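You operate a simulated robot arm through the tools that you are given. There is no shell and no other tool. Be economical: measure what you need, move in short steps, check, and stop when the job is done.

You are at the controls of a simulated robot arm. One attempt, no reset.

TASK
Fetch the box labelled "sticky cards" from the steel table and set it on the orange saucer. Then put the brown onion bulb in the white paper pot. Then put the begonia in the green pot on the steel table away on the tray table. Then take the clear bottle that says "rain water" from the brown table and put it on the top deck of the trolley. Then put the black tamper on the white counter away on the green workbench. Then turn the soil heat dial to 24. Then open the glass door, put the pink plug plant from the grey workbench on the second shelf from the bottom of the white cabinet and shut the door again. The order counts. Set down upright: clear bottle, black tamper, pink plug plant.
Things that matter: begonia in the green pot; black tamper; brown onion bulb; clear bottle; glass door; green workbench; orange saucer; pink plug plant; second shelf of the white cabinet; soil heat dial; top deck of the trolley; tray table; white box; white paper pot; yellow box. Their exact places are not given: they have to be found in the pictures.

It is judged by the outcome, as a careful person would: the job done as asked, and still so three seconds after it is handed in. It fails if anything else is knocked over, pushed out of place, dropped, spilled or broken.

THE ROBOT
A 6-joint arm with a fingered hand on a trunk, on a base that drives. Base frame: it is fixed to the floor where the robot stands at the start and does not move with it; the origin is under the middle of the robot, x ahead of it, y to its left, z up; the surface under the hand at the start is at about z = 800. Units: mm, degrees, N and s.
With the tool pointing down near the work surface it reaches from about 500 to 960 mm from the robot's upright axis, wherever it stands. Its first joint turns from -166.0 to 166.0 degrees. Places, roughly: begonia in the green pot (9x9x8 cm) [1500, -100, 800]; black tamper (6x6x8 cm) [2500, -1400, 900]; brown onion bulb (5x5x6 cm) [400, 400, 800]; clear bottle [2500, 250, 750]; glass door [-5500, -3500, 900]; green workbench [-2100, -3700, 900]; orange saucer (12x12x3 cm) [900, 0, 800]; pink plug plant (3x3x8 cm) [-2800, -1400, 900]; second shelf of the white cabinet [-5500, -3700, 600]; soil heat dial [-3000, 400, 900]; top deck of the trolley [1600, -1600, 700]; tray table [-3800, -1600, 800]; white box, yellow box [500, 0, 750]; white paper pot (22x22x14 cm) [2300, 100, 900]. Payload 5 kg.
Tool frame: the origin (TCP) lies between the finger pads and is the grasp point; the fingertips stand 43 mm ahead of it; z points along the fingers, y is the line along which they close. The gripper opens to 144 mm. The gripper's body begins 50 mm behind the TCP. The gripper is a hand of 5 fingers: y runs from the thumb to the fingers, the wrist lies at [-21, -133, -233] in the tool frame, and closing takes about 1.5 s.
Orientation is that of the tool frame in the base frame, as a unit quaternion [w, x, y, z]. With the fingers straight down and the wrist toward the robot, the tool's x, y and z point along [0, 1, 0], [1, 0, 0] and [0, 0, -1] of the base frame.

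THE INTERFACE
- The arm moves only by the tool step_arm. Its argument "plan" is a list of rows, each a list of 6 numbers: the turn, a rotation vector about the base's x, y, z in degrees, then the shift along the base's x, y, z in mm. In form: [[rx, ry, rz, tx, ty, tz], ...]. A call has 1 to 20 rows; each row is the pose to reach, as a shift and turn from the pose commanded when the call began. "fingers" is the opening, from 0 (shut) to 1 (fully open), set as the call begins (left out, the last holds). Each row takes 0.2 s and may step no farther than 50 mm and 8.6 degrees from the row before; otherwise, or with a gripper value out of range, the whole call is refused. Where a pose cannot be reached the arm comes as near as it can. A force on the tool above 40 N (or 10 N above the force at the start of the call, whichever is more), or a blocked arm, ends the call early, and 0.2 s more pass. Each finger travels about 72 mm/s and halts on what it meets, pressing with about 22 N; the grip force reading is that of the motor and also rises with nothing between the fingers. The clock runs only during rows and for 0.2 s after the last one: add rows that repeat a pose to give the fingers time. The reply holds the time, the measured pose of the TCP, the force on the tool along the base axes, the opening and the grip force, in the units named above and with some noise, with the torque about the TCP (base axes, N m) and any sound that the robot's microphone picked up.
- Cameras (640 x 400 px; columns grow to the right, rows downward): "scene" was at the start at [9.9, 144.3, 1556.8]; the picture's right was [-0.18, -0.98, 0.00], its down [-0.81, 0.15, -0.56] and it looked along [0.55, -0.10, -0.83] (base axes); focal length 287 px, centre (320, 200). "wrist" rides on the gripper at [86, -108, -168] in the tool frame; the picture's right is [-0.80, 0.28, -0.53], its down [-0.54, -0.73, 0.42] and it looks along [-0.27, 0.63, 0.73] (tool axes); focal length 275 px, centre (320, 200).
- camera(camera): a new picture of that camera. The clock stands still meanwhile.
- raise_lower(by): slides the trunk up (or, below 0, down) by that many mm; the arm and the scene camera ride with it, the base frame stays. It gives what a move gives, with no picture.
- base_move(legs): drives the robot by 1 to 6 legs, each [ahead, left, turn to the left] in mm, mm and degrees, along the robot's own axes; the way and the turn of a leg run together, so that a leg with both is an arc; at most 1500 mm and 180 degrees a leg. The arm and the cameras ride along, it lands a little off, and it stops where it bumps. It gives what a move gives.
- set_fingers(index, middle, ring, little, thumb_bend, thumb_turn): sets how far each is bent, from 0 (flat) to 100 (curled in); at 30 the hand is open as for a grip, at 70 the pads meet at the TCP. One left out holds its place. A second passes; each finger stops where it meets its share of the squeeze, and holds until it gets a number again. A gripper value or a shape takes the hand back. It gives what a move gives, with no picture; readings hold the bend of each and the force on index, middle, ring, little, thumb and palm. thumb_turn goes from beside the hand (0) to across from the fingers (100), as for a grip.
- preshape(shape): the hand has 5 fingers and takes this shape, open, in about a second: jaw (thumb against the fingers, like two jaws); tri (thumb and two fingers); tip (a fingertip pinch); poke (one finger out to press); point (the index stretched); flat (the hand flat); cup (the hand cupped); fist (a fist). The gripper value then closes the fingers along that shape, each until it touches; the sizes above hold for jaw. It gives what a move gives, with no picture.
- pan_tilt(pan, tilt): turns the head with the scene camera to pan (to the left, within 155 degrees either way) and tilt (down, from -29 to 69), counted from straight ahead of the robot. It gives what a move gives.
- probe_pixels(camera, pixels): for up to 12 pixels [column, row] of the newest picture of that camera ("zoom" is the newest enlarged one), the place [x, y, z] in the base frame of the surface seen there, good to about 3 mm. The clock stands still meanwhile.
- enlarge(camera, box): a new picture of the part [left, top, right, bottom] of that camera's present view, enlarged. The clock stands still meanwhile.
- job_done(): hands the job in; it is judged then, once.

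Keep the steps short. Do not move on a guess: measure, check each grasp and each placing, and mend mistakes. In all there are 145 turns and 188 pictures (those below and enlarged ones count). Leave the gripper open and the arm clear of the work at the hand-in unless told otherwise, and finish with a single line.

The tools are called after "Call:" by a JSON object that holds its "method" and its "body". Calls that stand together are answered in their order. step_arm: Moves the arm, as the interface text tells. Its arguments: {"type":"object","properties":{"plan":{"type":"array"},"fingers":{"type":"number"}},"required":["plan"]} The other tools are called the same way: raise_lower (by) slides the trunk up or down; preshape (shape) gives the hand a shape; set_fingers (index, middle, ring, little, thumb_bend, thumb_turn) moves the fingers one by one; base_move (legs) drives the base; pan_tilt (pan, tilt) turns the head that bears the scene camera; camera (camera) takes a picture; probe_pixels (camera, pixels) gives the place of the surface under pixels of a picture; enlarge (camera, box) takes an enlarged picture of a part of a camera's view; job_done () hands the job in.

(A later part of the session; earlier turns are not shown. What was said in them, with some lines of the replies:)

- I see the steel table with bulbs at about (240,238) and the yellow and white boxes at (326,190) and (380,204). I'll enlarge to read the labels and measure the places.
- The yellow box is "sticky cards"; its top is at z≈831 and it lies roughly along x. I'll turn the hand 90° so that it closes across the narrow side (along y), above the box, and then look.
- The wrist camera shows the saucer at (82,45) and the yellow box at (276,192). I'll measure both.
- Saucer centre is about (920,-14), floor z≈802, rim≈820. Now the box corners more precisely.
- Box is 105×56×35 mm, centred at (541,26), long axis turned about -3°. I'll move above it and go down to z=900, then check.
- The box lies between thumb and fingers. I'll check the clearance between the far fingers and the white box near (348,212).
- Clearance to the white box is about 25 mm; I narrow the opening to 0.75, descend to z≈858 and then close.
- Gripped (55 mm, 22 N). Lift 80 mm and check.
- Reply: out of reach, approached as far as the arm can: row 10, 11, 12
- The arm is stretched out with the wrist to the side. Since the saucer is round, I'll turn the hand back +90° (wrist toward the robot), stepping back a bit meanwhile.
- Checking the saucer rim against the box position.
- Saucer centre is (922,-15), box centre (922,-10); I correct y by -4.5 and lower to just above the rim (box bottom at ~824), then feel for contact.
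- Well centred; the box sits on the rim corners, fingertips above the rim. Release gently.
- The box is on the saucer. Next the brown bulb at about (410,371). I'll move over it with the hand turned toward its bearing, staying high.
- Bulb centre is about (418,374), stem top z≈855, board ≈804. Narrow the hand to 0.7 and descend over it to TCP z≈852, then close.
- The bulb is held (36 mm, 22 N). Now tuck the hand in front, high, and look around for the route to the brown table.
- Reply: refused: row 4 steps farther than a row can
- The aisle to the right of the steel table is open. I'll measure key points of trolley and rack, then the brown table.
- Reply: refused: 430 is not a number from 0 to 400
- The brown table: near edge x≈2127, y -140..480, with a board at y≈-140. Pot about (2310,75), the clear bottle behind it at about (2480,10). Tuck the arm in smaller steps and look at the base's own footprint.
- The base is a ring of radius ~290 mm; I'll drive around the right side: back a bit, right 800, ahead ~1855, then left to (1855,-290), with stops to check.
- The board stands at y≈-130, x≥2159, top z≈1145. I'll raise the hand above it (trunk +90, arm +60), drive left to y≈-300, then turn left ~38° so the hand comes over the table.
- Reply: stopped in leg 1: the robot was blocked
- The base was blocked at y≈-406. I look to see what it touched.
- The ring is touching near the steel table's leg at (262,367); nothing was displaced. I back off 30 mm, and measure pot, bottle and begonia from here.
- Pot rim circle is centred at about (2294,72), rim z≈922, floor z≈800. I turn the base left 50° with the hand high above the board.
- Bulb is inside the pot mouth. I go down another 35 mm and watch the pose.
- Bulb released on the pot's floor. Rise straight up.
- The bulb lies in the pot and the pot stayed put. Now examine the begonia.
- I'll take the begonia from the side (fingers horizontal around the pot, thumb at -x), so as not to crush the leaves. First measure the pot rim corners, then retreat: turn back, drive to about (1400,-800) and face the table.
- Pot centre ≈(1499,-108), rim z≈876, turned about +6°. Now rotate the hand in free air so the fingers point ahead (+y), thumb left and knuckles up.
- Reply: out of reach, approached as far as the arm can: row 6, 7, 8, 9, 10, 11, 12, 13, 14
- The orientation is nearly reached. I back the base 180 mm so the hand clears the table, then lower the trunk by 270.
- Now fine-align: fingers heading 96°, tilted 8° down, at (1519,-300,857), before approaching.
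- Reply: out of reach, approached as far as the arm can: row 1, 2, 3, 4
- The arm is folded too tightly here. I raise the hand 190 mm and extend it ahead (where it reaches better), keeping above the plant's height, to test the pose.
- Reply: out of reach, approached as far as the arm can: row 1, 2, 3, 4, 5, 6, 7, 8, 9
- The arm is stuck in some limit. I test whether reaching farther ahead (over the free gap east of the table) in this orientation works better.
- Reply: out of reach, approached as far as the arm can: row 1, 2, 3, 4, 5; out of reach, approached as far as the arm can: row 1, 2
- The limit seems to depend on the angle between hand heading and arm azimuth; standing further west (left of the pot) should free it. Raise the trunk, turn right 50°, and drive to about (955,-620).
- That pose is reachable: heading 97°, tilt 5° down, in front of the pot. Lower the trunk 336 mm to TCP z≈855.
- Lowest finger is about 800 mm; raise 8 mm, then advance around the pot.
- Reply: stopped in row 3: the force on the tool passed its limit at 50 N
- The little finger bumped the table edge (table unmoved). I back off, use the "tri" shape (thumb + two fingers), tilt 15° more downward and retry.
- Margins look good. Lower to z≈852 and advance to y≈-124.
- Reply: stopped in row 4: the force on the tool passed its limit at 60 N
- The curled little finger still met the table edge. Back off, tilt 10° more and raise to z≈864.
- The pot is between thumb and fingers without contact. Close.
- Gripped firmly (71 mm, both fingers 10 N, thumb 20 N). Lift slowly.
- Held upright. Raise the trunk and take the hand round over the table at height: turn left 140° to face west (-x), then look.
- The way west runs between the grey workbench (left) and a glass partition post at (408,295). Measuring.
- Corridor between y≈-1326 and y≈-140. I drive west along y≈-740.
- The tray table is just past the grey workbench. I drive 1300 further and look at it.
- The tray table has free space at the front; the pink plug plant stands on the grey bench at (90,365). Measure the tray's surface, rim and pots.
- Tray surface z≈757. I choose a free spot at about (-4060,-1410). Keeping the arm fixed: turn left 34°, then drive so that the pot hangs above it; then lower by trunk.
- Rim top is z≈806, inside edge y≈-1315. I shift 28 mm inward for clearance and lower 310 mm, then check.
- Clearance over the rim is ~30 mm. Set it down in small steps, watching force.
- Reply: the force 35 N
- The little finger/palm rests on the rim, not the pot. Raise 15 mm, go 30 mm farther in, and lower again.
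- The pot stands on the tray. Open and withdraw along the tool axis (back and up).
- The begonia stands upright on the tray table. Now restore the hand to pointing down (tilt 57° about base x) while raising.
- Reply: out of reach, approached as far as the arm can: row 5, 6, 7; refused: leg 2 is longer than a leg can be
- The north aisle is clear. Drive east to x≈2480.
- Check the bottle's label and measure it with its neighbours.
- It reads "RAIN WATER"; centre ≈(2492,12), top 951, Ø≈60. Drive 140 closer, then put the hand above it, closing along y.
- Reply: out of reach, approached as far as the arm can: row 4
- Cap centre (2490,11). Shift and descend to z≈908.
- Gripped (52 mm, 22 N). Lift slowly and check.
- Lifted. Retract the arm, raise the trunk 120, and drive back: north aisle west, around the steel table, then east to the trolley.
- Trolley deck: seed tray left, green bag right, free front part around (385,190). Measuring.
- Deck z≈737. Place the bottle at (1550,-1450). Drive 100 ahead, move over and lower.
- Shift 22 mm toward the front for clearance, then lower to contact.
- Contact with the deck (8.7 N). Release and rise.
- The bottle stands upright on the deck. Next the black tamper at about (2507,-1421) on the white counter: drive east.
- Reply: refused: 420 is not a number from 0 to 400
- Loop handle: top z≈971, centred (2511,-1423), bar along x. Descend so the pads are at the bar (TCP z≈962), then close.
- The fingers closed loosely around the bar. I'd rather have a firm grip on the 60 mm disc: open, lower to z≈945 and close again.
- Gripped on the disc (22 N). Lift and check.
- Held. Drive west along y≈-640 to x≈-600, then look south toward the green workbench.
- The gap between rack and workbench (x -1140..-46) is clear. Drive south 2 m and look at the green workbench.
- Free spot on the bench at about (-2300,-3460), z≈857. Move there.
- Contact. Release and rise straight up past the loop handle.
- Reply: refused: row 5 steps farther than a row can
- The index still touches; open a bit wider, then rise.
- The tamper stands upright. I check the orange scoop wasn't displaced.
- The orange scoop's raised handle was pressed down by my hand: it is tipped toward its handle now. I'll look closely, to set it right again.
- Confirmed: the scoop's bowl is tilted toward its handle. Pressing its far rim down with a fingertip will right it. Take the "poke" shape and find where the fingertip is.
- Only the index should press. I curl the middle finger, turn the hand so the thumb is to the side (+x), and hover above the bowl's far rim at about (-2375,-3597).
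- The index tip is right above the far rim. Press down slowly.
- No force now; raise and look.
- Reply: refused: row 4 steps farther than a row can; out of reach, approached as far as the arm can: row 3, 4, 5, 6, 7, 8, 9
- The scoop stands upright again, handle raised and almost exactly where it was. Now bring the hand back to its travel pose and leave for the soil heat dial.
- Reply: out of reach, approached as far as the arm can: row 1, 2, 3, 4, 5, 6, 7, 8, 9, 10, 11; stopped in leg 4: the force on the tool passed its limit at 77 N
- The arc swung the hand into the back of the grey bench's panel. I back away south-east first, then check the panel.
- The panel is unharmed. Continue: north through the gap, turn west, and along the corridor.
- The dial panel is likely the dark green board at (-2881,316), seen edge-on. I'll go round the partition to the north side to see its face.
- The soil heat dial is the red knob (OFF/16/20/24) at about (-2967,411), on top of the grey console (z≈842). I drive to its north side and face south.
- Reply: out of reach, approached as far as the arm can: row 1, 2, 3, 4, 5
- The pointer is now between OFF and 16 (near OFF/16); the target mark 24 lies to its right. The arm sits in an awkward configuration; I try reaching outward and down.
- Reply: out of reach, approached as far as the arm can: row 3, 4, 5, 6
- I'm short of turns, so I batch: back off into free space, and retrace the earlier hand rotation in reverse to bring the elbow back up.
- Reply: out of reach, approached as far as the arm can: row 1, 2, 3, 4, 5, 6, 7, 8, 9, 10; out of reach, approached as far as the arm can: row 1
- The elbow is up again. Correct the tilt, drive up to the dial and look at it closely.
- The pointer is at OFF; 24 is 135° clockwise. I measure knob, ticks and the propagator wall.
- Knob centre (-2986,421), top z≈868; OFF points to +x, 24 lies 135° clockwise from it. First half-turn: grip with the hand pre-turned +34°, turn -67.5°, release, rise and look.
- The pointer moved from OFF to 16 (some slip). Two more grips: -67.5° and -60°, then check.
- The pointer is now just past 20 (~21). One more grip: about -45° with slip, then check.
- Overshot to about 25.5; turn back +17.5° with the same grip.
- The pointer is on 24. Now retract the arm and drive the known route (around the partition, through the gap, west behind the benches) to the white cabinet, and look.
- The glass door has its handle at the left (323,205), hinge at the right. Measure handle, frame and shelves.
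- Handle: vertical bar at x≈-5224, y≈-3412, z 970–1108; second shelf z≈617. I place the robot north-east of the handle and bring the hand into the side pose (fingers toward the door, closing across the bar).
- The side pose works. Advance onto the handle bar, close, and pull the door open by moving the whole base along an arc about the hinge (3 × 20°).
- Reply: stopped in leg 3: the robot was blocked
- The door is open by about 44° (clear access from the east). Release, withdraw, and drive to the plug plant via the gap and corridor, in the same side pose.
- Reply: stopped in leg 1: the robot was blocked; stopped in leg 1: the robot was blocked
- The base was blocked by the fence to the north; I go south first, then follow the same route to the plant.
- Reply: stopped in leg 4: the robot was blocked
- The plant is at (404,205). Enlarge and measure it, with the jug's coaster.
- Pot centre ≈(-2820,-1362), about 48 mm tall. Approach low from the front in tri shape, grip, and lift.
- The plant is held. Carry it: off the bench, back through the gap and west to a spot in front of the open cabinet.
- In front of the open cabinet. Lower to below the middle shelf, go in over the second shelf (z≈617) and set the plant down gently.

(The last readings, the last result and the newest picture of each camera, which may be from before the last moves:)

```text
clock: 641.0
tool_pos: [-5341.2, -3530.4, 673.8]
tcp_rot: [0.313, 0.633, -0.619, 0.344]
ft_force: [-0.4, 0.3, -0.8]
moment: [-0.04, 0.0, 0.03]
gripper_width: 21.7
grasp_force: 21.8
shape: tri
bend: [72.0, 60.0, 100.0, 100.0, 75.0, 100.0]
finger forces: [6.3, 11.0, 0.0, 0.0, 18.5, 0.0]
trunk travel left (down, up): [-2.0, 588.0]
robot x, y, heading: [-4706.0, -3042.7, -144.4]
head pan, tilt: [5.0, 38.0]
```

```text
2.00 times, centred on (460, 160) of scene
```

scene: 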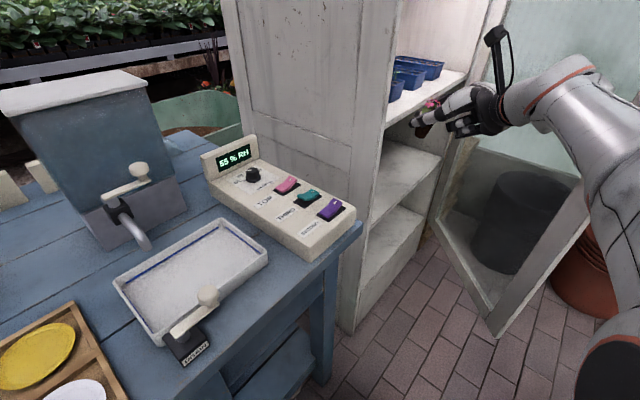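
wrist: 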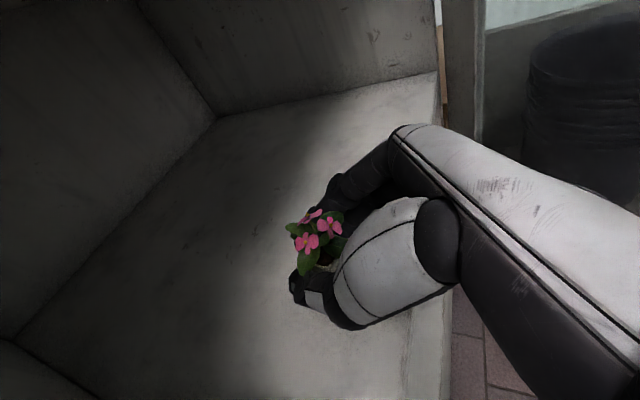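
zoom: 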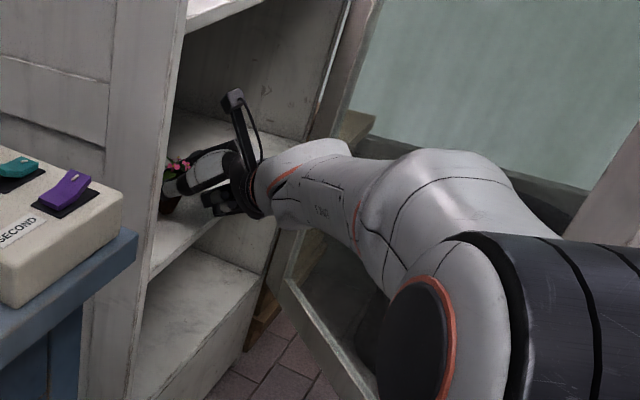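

Just above the shelf. Lower the last millimetres, release, withdraw, then drive round to the door's outer side (the pose where I let go of the handle).

Call:
{"method": "step_arm", "body": {"plan": [[0, 0, 0, 0, 0, -1.5], [0, 0, 0, 0, 0, -3], [0, 0, 0, 0, 0, -4]]}}

Call:
{"method": "step_arm", "body": {"plan": [[0, 0, 0, 0, 0, 0], [0, 0, 0, 0, 0, 0], [0, 0, 0, 0, 0, 0], [0, 0, 0, 0, 0, 0], [0, 0, 0, 0, 0, 0]], "fingers": 0.5}}

Call:
{"method": "step_arm", "body": {"plan": [[0, 0, 0, 0, 13, 8], [0, 0, 0, 0, 35, 22], [0, 0, 0, 0, 65, 42], [0, 0, 0, 0, 100, 65], [0, 0, 0, 10, 135, 90], [0, 0, 0, 35, 160, 110], [0, 0, 0, 60, 180, 125], [0, 0, 0, 73, 185, 128]]}}

Call:
{"method": "camera", "body": {"camera": "wrist"}}

Call:
{"method": "raise_lower", "body": {"by": 332}}

Call:
{"method": "preshape", "body": {"shape": "jaw"}}

Call:
{"method": "base_move", "body": {"legs": [[-419, -242, 0], [0, 0, 41], [93, -389, 0], [-230, -157, 0], [68, -283, 0]]}}

Call:
{"method": "camera", "body": {"camera": "wrist"}}

Call:
{"method": "camera", "body": {"camera": "scene"}}

```text
clock: 641.8
tool_pos: [-5340.9, -3531.5, 672.6]
tcp_rot: [0.314, 0.632, -0.619, 0.344]
ft_force: [-0.4, -1.9, 6.2]
moment: [-0.12, 0.04, 0.01]
gripper_width: 21.9
grasp_force: 21.7
shape: tri
bend: [72.0, 60.0, 100.0, 100.0, 75.0, 100.0]
finger forces: [7.9, 11.6, 0.0, 0.0, 18.4, 0.0]
trunk travel left (down, up): [-2.0, 588.0]
robot x, y, heading: [-4705.2, -3044.6, -144.5]
head pan, tilt: [5.0, 38.0]
```

```text
clock: 643.0
tool_pos: [-5341.5, -3532.0, 670.7]
tcp_rot: [0.313, 0.632, -0.62, 0.344]
ft_force: [-0.5, -0.1, 0.3]
moment: [0.0, -0.01, -0.02]
gripper_width: 71.5
grasp_force: 0.0
shape: tri
bend: [74.0, 45.0, 99.0, 99.0, 71.0, 100.0]
finger forces: [0.1, 0.0, 0.0, 0.1, 0.1, 0.0]
trunk travel left (down, up): [-2.0, 588.0]
robot x, y, heading: [-4702.2, -3042.0, -144.3]
head pan, tilt: [5.0, 38.0]
```

```text
clock: 644.8
tool_pos: [-5269.1, -3344.9, 798.0]
tcp_rot: [0.313, 0.633, -0.619, 0.344]
ft_force: [-0.9, -0.2, 0.0]
moment: [-0.01, 0.02, 0.02]
gripper_width: 71.4
grasp_force: 0.0
shape: tri
bend: [74.0, 45.0, 99.0, 99.0, 70.0, 100.0]
finger forces: [0.0, 0.0, 0.0, 0.0, 0.0, 0.1]
trunk travel left (down, up): [-2.0, 588.0]
robot x, y, heading: [-4703.5, -3039.3, -144.3]
head pan, tilt: [5.0, 38.0]
```

```text
28 pictures are left
```

wrist: 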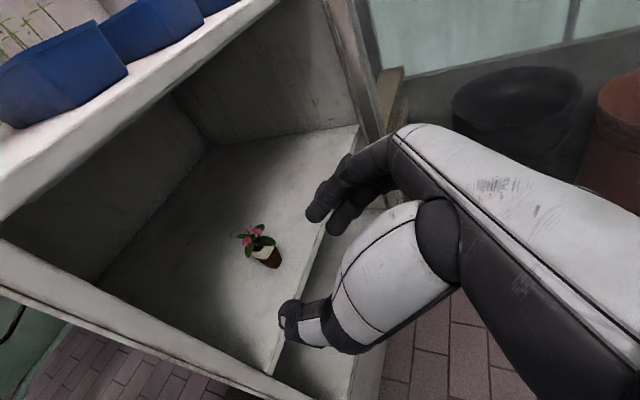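

```text
clock: 648.1
tool_pos: [-5268.8, -3345.2, 1129.0]
tcp_rot: [0.314, 0.632, -0.619, 0.343]
ft_force: [0.7, 0.6, -0.5]
moment: [-0.01, 0.03, -0.01]
gripper_width: 71.5
grasp_force: 0.0
shape: tri
bend: [74.0, 45.0, 99.0, 99.0, 70.0, 100.0]
finger forces: [0.1, 0.0, 0.0, 0.1, 0.0, 0.0]
trunk travel left (down, up): [-334.0, 256.0]
robot x, y, heading: [-4704.2, -3040.4, -144.1]
head pan, tilt: [5.0, 38.0]
```

```text
clock: 649.0
tool_pos: [-5269.7, -3345.6, 1128.0]
tcp_rot: [0.313, 0.633, -0.619, 0.344]
ft_force: [-1.0, 0.5, 0.3]
moment: [0.02, -0.01, -0.02]
gripper_width: 143.9
grasp_force: 0.1
shape: jaw
bend: [30.0, 30.0, 30.0, 30.0, 30.0, 98.0]
finger forces: [0.0, 0.0, 0.0, 0.1, 0.0, 0.0]
trunk travel left (down, up): [-334.0, 256.0]
robot x, y, heading: [-4702.5, -3044.0, -144.3]
head pan, tilt: [5.0, 38.0]
```

```text
clock: 659.2
tool_pos: [-5525.2, -2921.9, 1129.5]
tcp_rot: [0.181, 0.803, -0.372, 0.428]
ft_force: [-0.2, -0.4, -0.1]
moment: [-0.01, 0.03, 0.04]
gripper_width: 144.2
grasp_force: 0.1
shape: jaw
bend: [30.0, 30.0, 30.0, 30.0, 30.0, 98.0]
finger forces: [0.0, 0.0, 0.1, 0.0, 0.0, 0.0]
trunk travel left (down, up): [-334.0, 256.0]
robot x, y, heading: [-5276.0, -2334.0, -105.1]
head pan, tilt: [5.0, 38.0]
stopped in leg 5: the robot was blocked; the commanded pose is now the measured one
```

```text
27 pictures are left
```

wrist: 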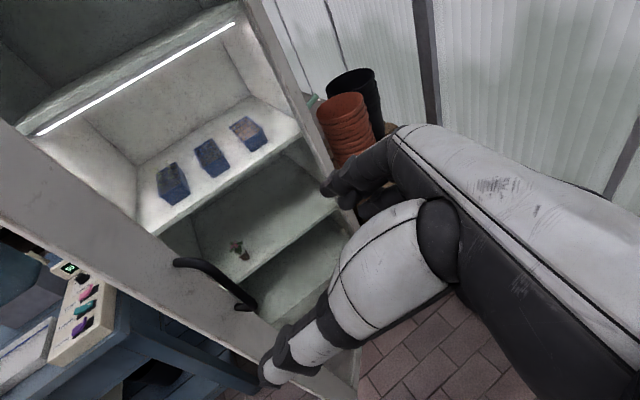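

```text
26 pictures are left
5 turns are left
```

scene: 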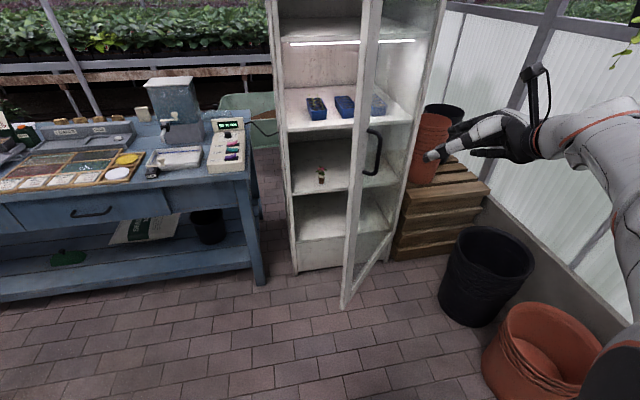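

The plant stands upright on the second shelf. Grip the handle again and swing the door shut along the reverse arc.

Call:
{"method": "step_arm", "body": {"plan": [[0, 0, 0, 20, -25, -16], [0, 0, 0, 42, -50, -32], [0, 0, 0, 65, -76, -48], [0, 0, 0, 88, -102, -64], [0, 0, 0, 105, -122, -78], [0, 0, 0, 114, -131, -84]]}}

Call:
{"method": "camera", "body": {"camera": "wrist"}}

Call:
{"method": "step_arm", "body": {"plan": [[0, 0, 0, 0, 0, 0], [0, 0, 0, 0, 0, 0], [0, 0, 0, 0, 0, 0], [0, 0, 0, 0, 0, 0], [0, 0, 0, 0, 0, 0], [0, 0, 0, 0, 0, 0], [0, 0, 0, 0, 0, 0], [0, 0, 0, 0, 0, 0]], "fingers": 0}}

Call:
{"method": "base_move", "body": {"legs": [[54.6, 420, -20], [54.6, 420, -20], [18, 140, -6.7]]}}

Call:
{"method": "camera", "body": {"camera": "wrist"}}

Call:
{"method": "camera", "body": {"camera": "scene"}}

```text
clock: 660.6
tool_pos: [-5411.0, -3053.8, 1046.9]
tcp_rot: [0.18, 0.803, -0.373, 0.429]
ft_force: [0.2, -0.3, 0.1]
moment: [0.02, 0.02, 0.02]
gripper_width: 144.0
grasp_force: 0.0
shape: jaw
bend: [30.0, 30.0, 30.0, 30.0, 30.0, 98.0]
finger forces: [0.1, 0.0, 0.0, 0.0, 0.0, 0.1]
trunk travel left (down, up): [-334.0, 256.0]
robot x, y, heading: [-5276.0, -2329.3, -105.2]
head pan, tilt: [5.0, 38.0]
```

```text
25 pictures are left
```

wrist: 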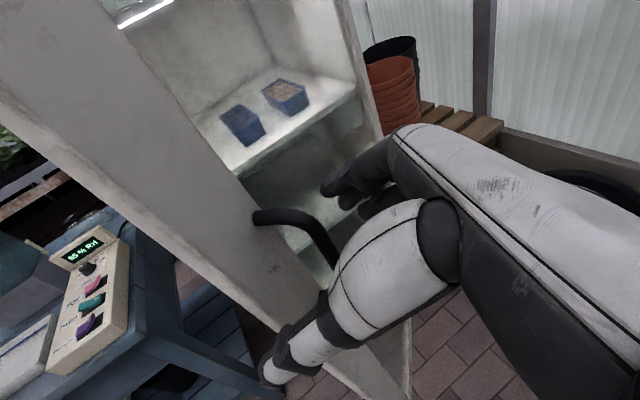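

```text
clock: 662.4
tool_pos: [-5410.0, -3054.6, 1046.4]
tcp_rot: [0.18, 0.803, -0.373, 0.428]
ft_force: [1.1, 1.1, 0.9]
moment: [-0.11, 0.17, 0.04]
gripper_width: 0.0
grasp_force: 21.6
shape: jaw
bend: [70.0, 70.0, 67.0, 70.0, 65.0, 100.0]
finger forces: [0.0, 4.2, 3.4, 0.0, 3.4, 0.0]
trunk travel left (down, up): [-334.0, 256.0]
robot x, y, heading: [-5274.9, -2332.9, -105.3]
head pan, tilt: [5.0, 38.0]
```

```text
clock: 666.3
tool_pos: [-5261.0, -3272.8, 1048.9]
tcp_rot: [0.286, 0.676, -0.571, 0.368]
ft_force: [17.4, 6.7, 3.9]
moment: [-0.01, 0.08, 0.09]
gripper_width: 0.0
grasp_force: 22.2
shape: jaw
bend: [70.0, 70.0, 70.0, 70.0, 64.0, 100.0]
finger forces: [0.0, 0.1, 3.2, 0.0, 16.7, 0.1]
trunk travel left (down, up): [-334.0, 256.0]
robot x, y, heading: [-4782.6, -2722.4, -136.1]
head pan, tilt: [5.0, 38.0]
stopped in leg 2: the force on the tool passed its limit at 40 N (the readings are from after the stop); the commanded pose is now the measured one
```

```text
24 pictures are left
```

wrist: 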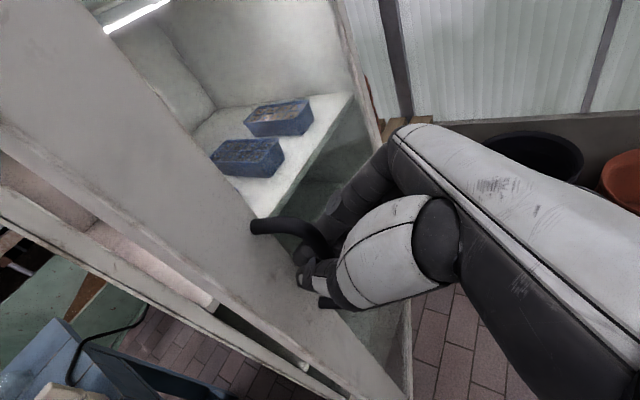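

```text
23 pictures are left
4 turns are left
```

scene: 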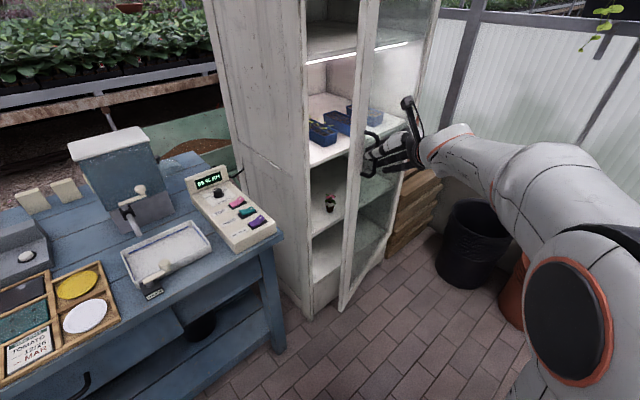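

The door is nearly shut (about 16° left). Open the hand and push the door on with the fingertips by driving the base; it stops on force when shut.

Call:
{"method": "step_arm", "body": {"plan": [[0, 0, 0, 0, 0, 0], [0, 0, 0, 0, 0, 0], [0, 0, 0, 0, 0, 0], [0, 0, 0, 0, 0, 0], [0, 0, 0, 0, 0, 0], [0, 0, 0, 0, 0, 0]], "fingers": 0.8}}

Call:
{"method": "base_move", "body": {"legs": [[93, 161, 0]]}}

Call:
{"method": "camera", "body": {"camera": "wrist"}}

Call:
{"method": "camera", "body": {"camera": "scene"}}

Call:
{"method": "probe_pixels", "body": {"camera": "scene", "pixels": [[360, 250], [345, 300], [320, 280], [370, 150], [350, 200]]}}

```text
clock: 667.7
tool_pos: [-5264.7, -3271.7, 1047.0]
tcp_rot: [0.287, 0.675, -0.572, 0.368]
ft_force: [0.1, -1.0, 0.8]
moment: [-0.01, 0.02, 0.03]
gripper_width: 115.0
grasp_force: 0.0
shape: jaw
bend: [26.0, 34.0, 32.0, 33.0, 52.0, 99.0]
finger forces: [0.0, 0.1, 0.1, 0.0, 0.0, 0.1]
trunk travel left (down, up): [-334.0, 256.0]
robot x, y, heading: [-4776.0, -2716.3, -136.4]
head pan, tilt: [5.0, 38.0]
```

```text
clock: 669.1
tool_pos: [-5234.1, -3412.3, 1047.3]
tcp_rot: [0.291, 0.672, -0.577, 0.362]
ft_force: [2.3, 13.6, -2.3]
moment: [0.43, -0.19, -0.74]
gripper_width: 114.6
grasp_force: 0.1
shape: jaw
bend: [27.0, 34.0, 32.0, 33.0, 51.0, 99.0]
finger forces: [14.1, 0.0, 0.1, 0.0, 0.0, 0.0]
trunk travel left (down, up): [-334.0, 256.0]
robot x, y, heading: [-4743.3, -2868.9, -136.8]
head pan, tilt: [5.0, 38.0]
stopped in leg 1: the force on the tool passed its limit at 52 N (the readings are from after the stop); the commanded pose is now the measured one
```

```text
22 pictures are left
```

wrist: 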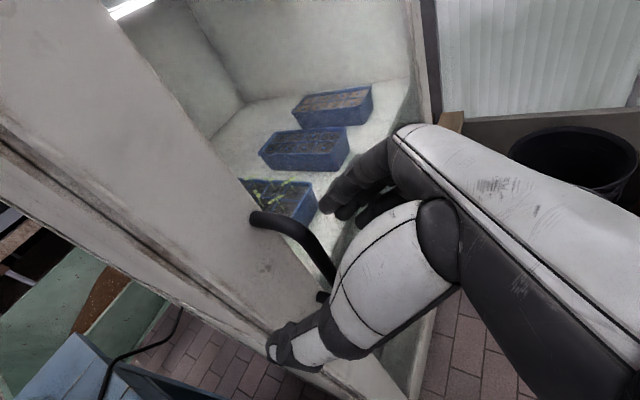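

```text
21 pictures are left
```

scene: 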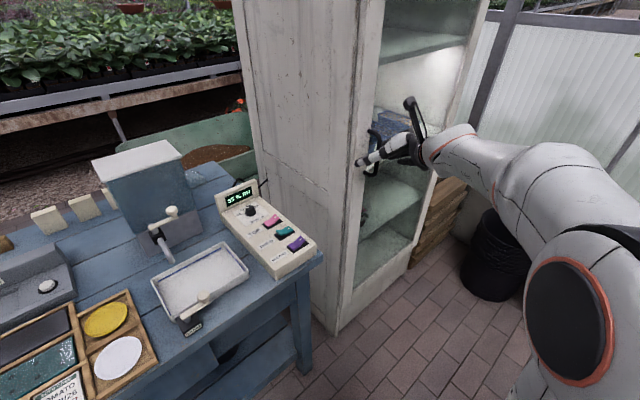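

```text
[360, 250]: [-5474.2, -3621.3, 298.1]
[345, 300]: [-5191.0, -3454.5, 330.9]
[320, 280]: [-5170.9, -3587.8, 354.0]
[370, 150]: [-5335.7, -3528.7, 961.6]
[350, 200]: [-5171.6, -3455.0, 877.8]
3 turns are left
```

The door is shut (its stile is back at y≈-3455). Withdraw the open hand carefully and verify.

Call:
{"method": "step_arm", "body": {"plan": [[0, 0, 0, -3, 14, 8], [0, 0, 0, -6, 35, 20], [0, 0, 0, -10, 65, 36], [0, 0, 0, -14, 100, 54], [0, 0, 0, -16, 135, 70], [0, 0, 0, -16, 170, 80]]}}

Call:
{"method": "base_move", "body": {"legs": [[-100, -120, 0]]}}

Call:
{"method": "camera", "body": {"camera": "scene"}}

Call:
{"method": "camera", "body": {"camera": "wrist"}}

Call:
{"method": "probe_pixels", "body": {"camera": "wrist", "pixels": [[230, 240], [250, 300], [150, 200], [300, 340]]}}

```text
clock: 670.5
tool_pos: [-5248.9, -3246.5, 1126.5]
tcp_rot: [0.29, 0.673, -0.577, 0.362]
ft_force: [1.0, 0.0, -0.9]
moment: [-0.03, 0.01, 0.02]
gripper_width: 115.4
grasp_force: 0.0
shape: jaw
bend: [26.0, 34.0, 32.0, 33.0, 51.0, 99.0]
finger forces: [0.1, 0.0, 0.0, 0.1, 0.1, 0.0]
trunk travel left (down, up): [-334.0, 256.0]
robot x, y, heading: [-4742.4, -2871.3, -136.5]
head pan, tilt: [5.0, 38.0]
```

```text
clock: 671.9
tool_pos: [-5263.0, -3088.6, 1126.6]
tcp_rot: [0.291, 0.671, -0.577, 0.363]
ft_force: [0.1, 0.1, 0.5]
moment: [0.03, -0.01, 0.01]
gripper_width: 115.3
grasp_force: 0.0
shape: jaw
bend: [26.0, 34.0, 32.0, 33.0, 51.0, 99.0]
finger forces: [0.0, 0.0, 0.0, 0.0, 0.0, 0.0]
trunk travel left (down, up): [-334.0, 256.0]
robot x, y, heading: [-4757.8, -2705.7, -136.6]
head pan, tilt: [5.0, 38.0]
```

```text
20 pictures are left
```

scene: 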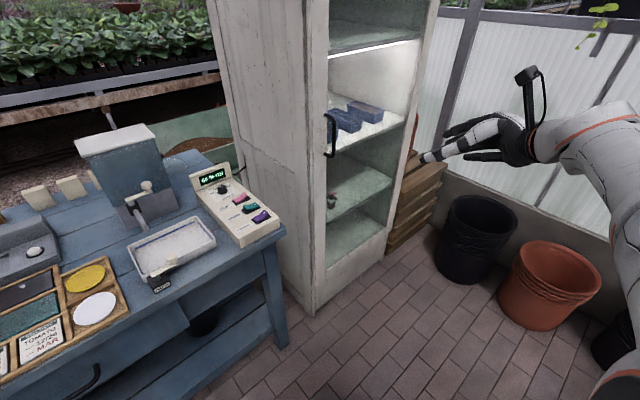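

```text
19 pictures are left
```

wrist: 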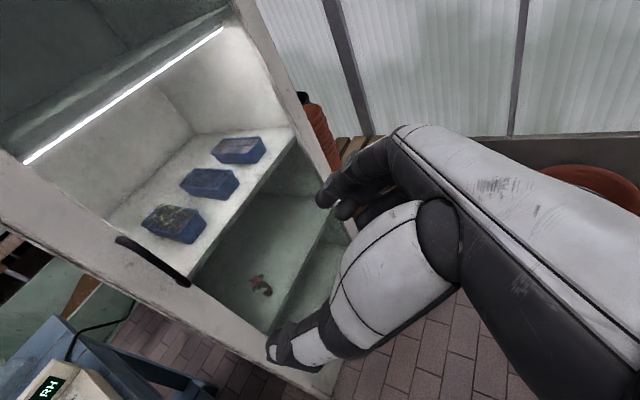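

```text
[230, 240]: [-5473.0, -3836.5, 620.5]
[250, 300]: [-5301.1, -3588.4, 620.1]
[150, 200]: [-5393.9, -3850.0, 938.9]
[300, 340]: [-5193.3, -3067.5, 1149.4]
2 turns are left
```

The door is shut flush, the plant stands on the second shelf and the hand is open and clear, so I hand the job in.

Call:
{"method": "job_done", "body": {}}

```text
The job is handed in.
```

All seven steps were done in the order asked and handed in; on the way my hand knocked over an orange scoop on the green workbench, and I set it upright again close to where it had been.
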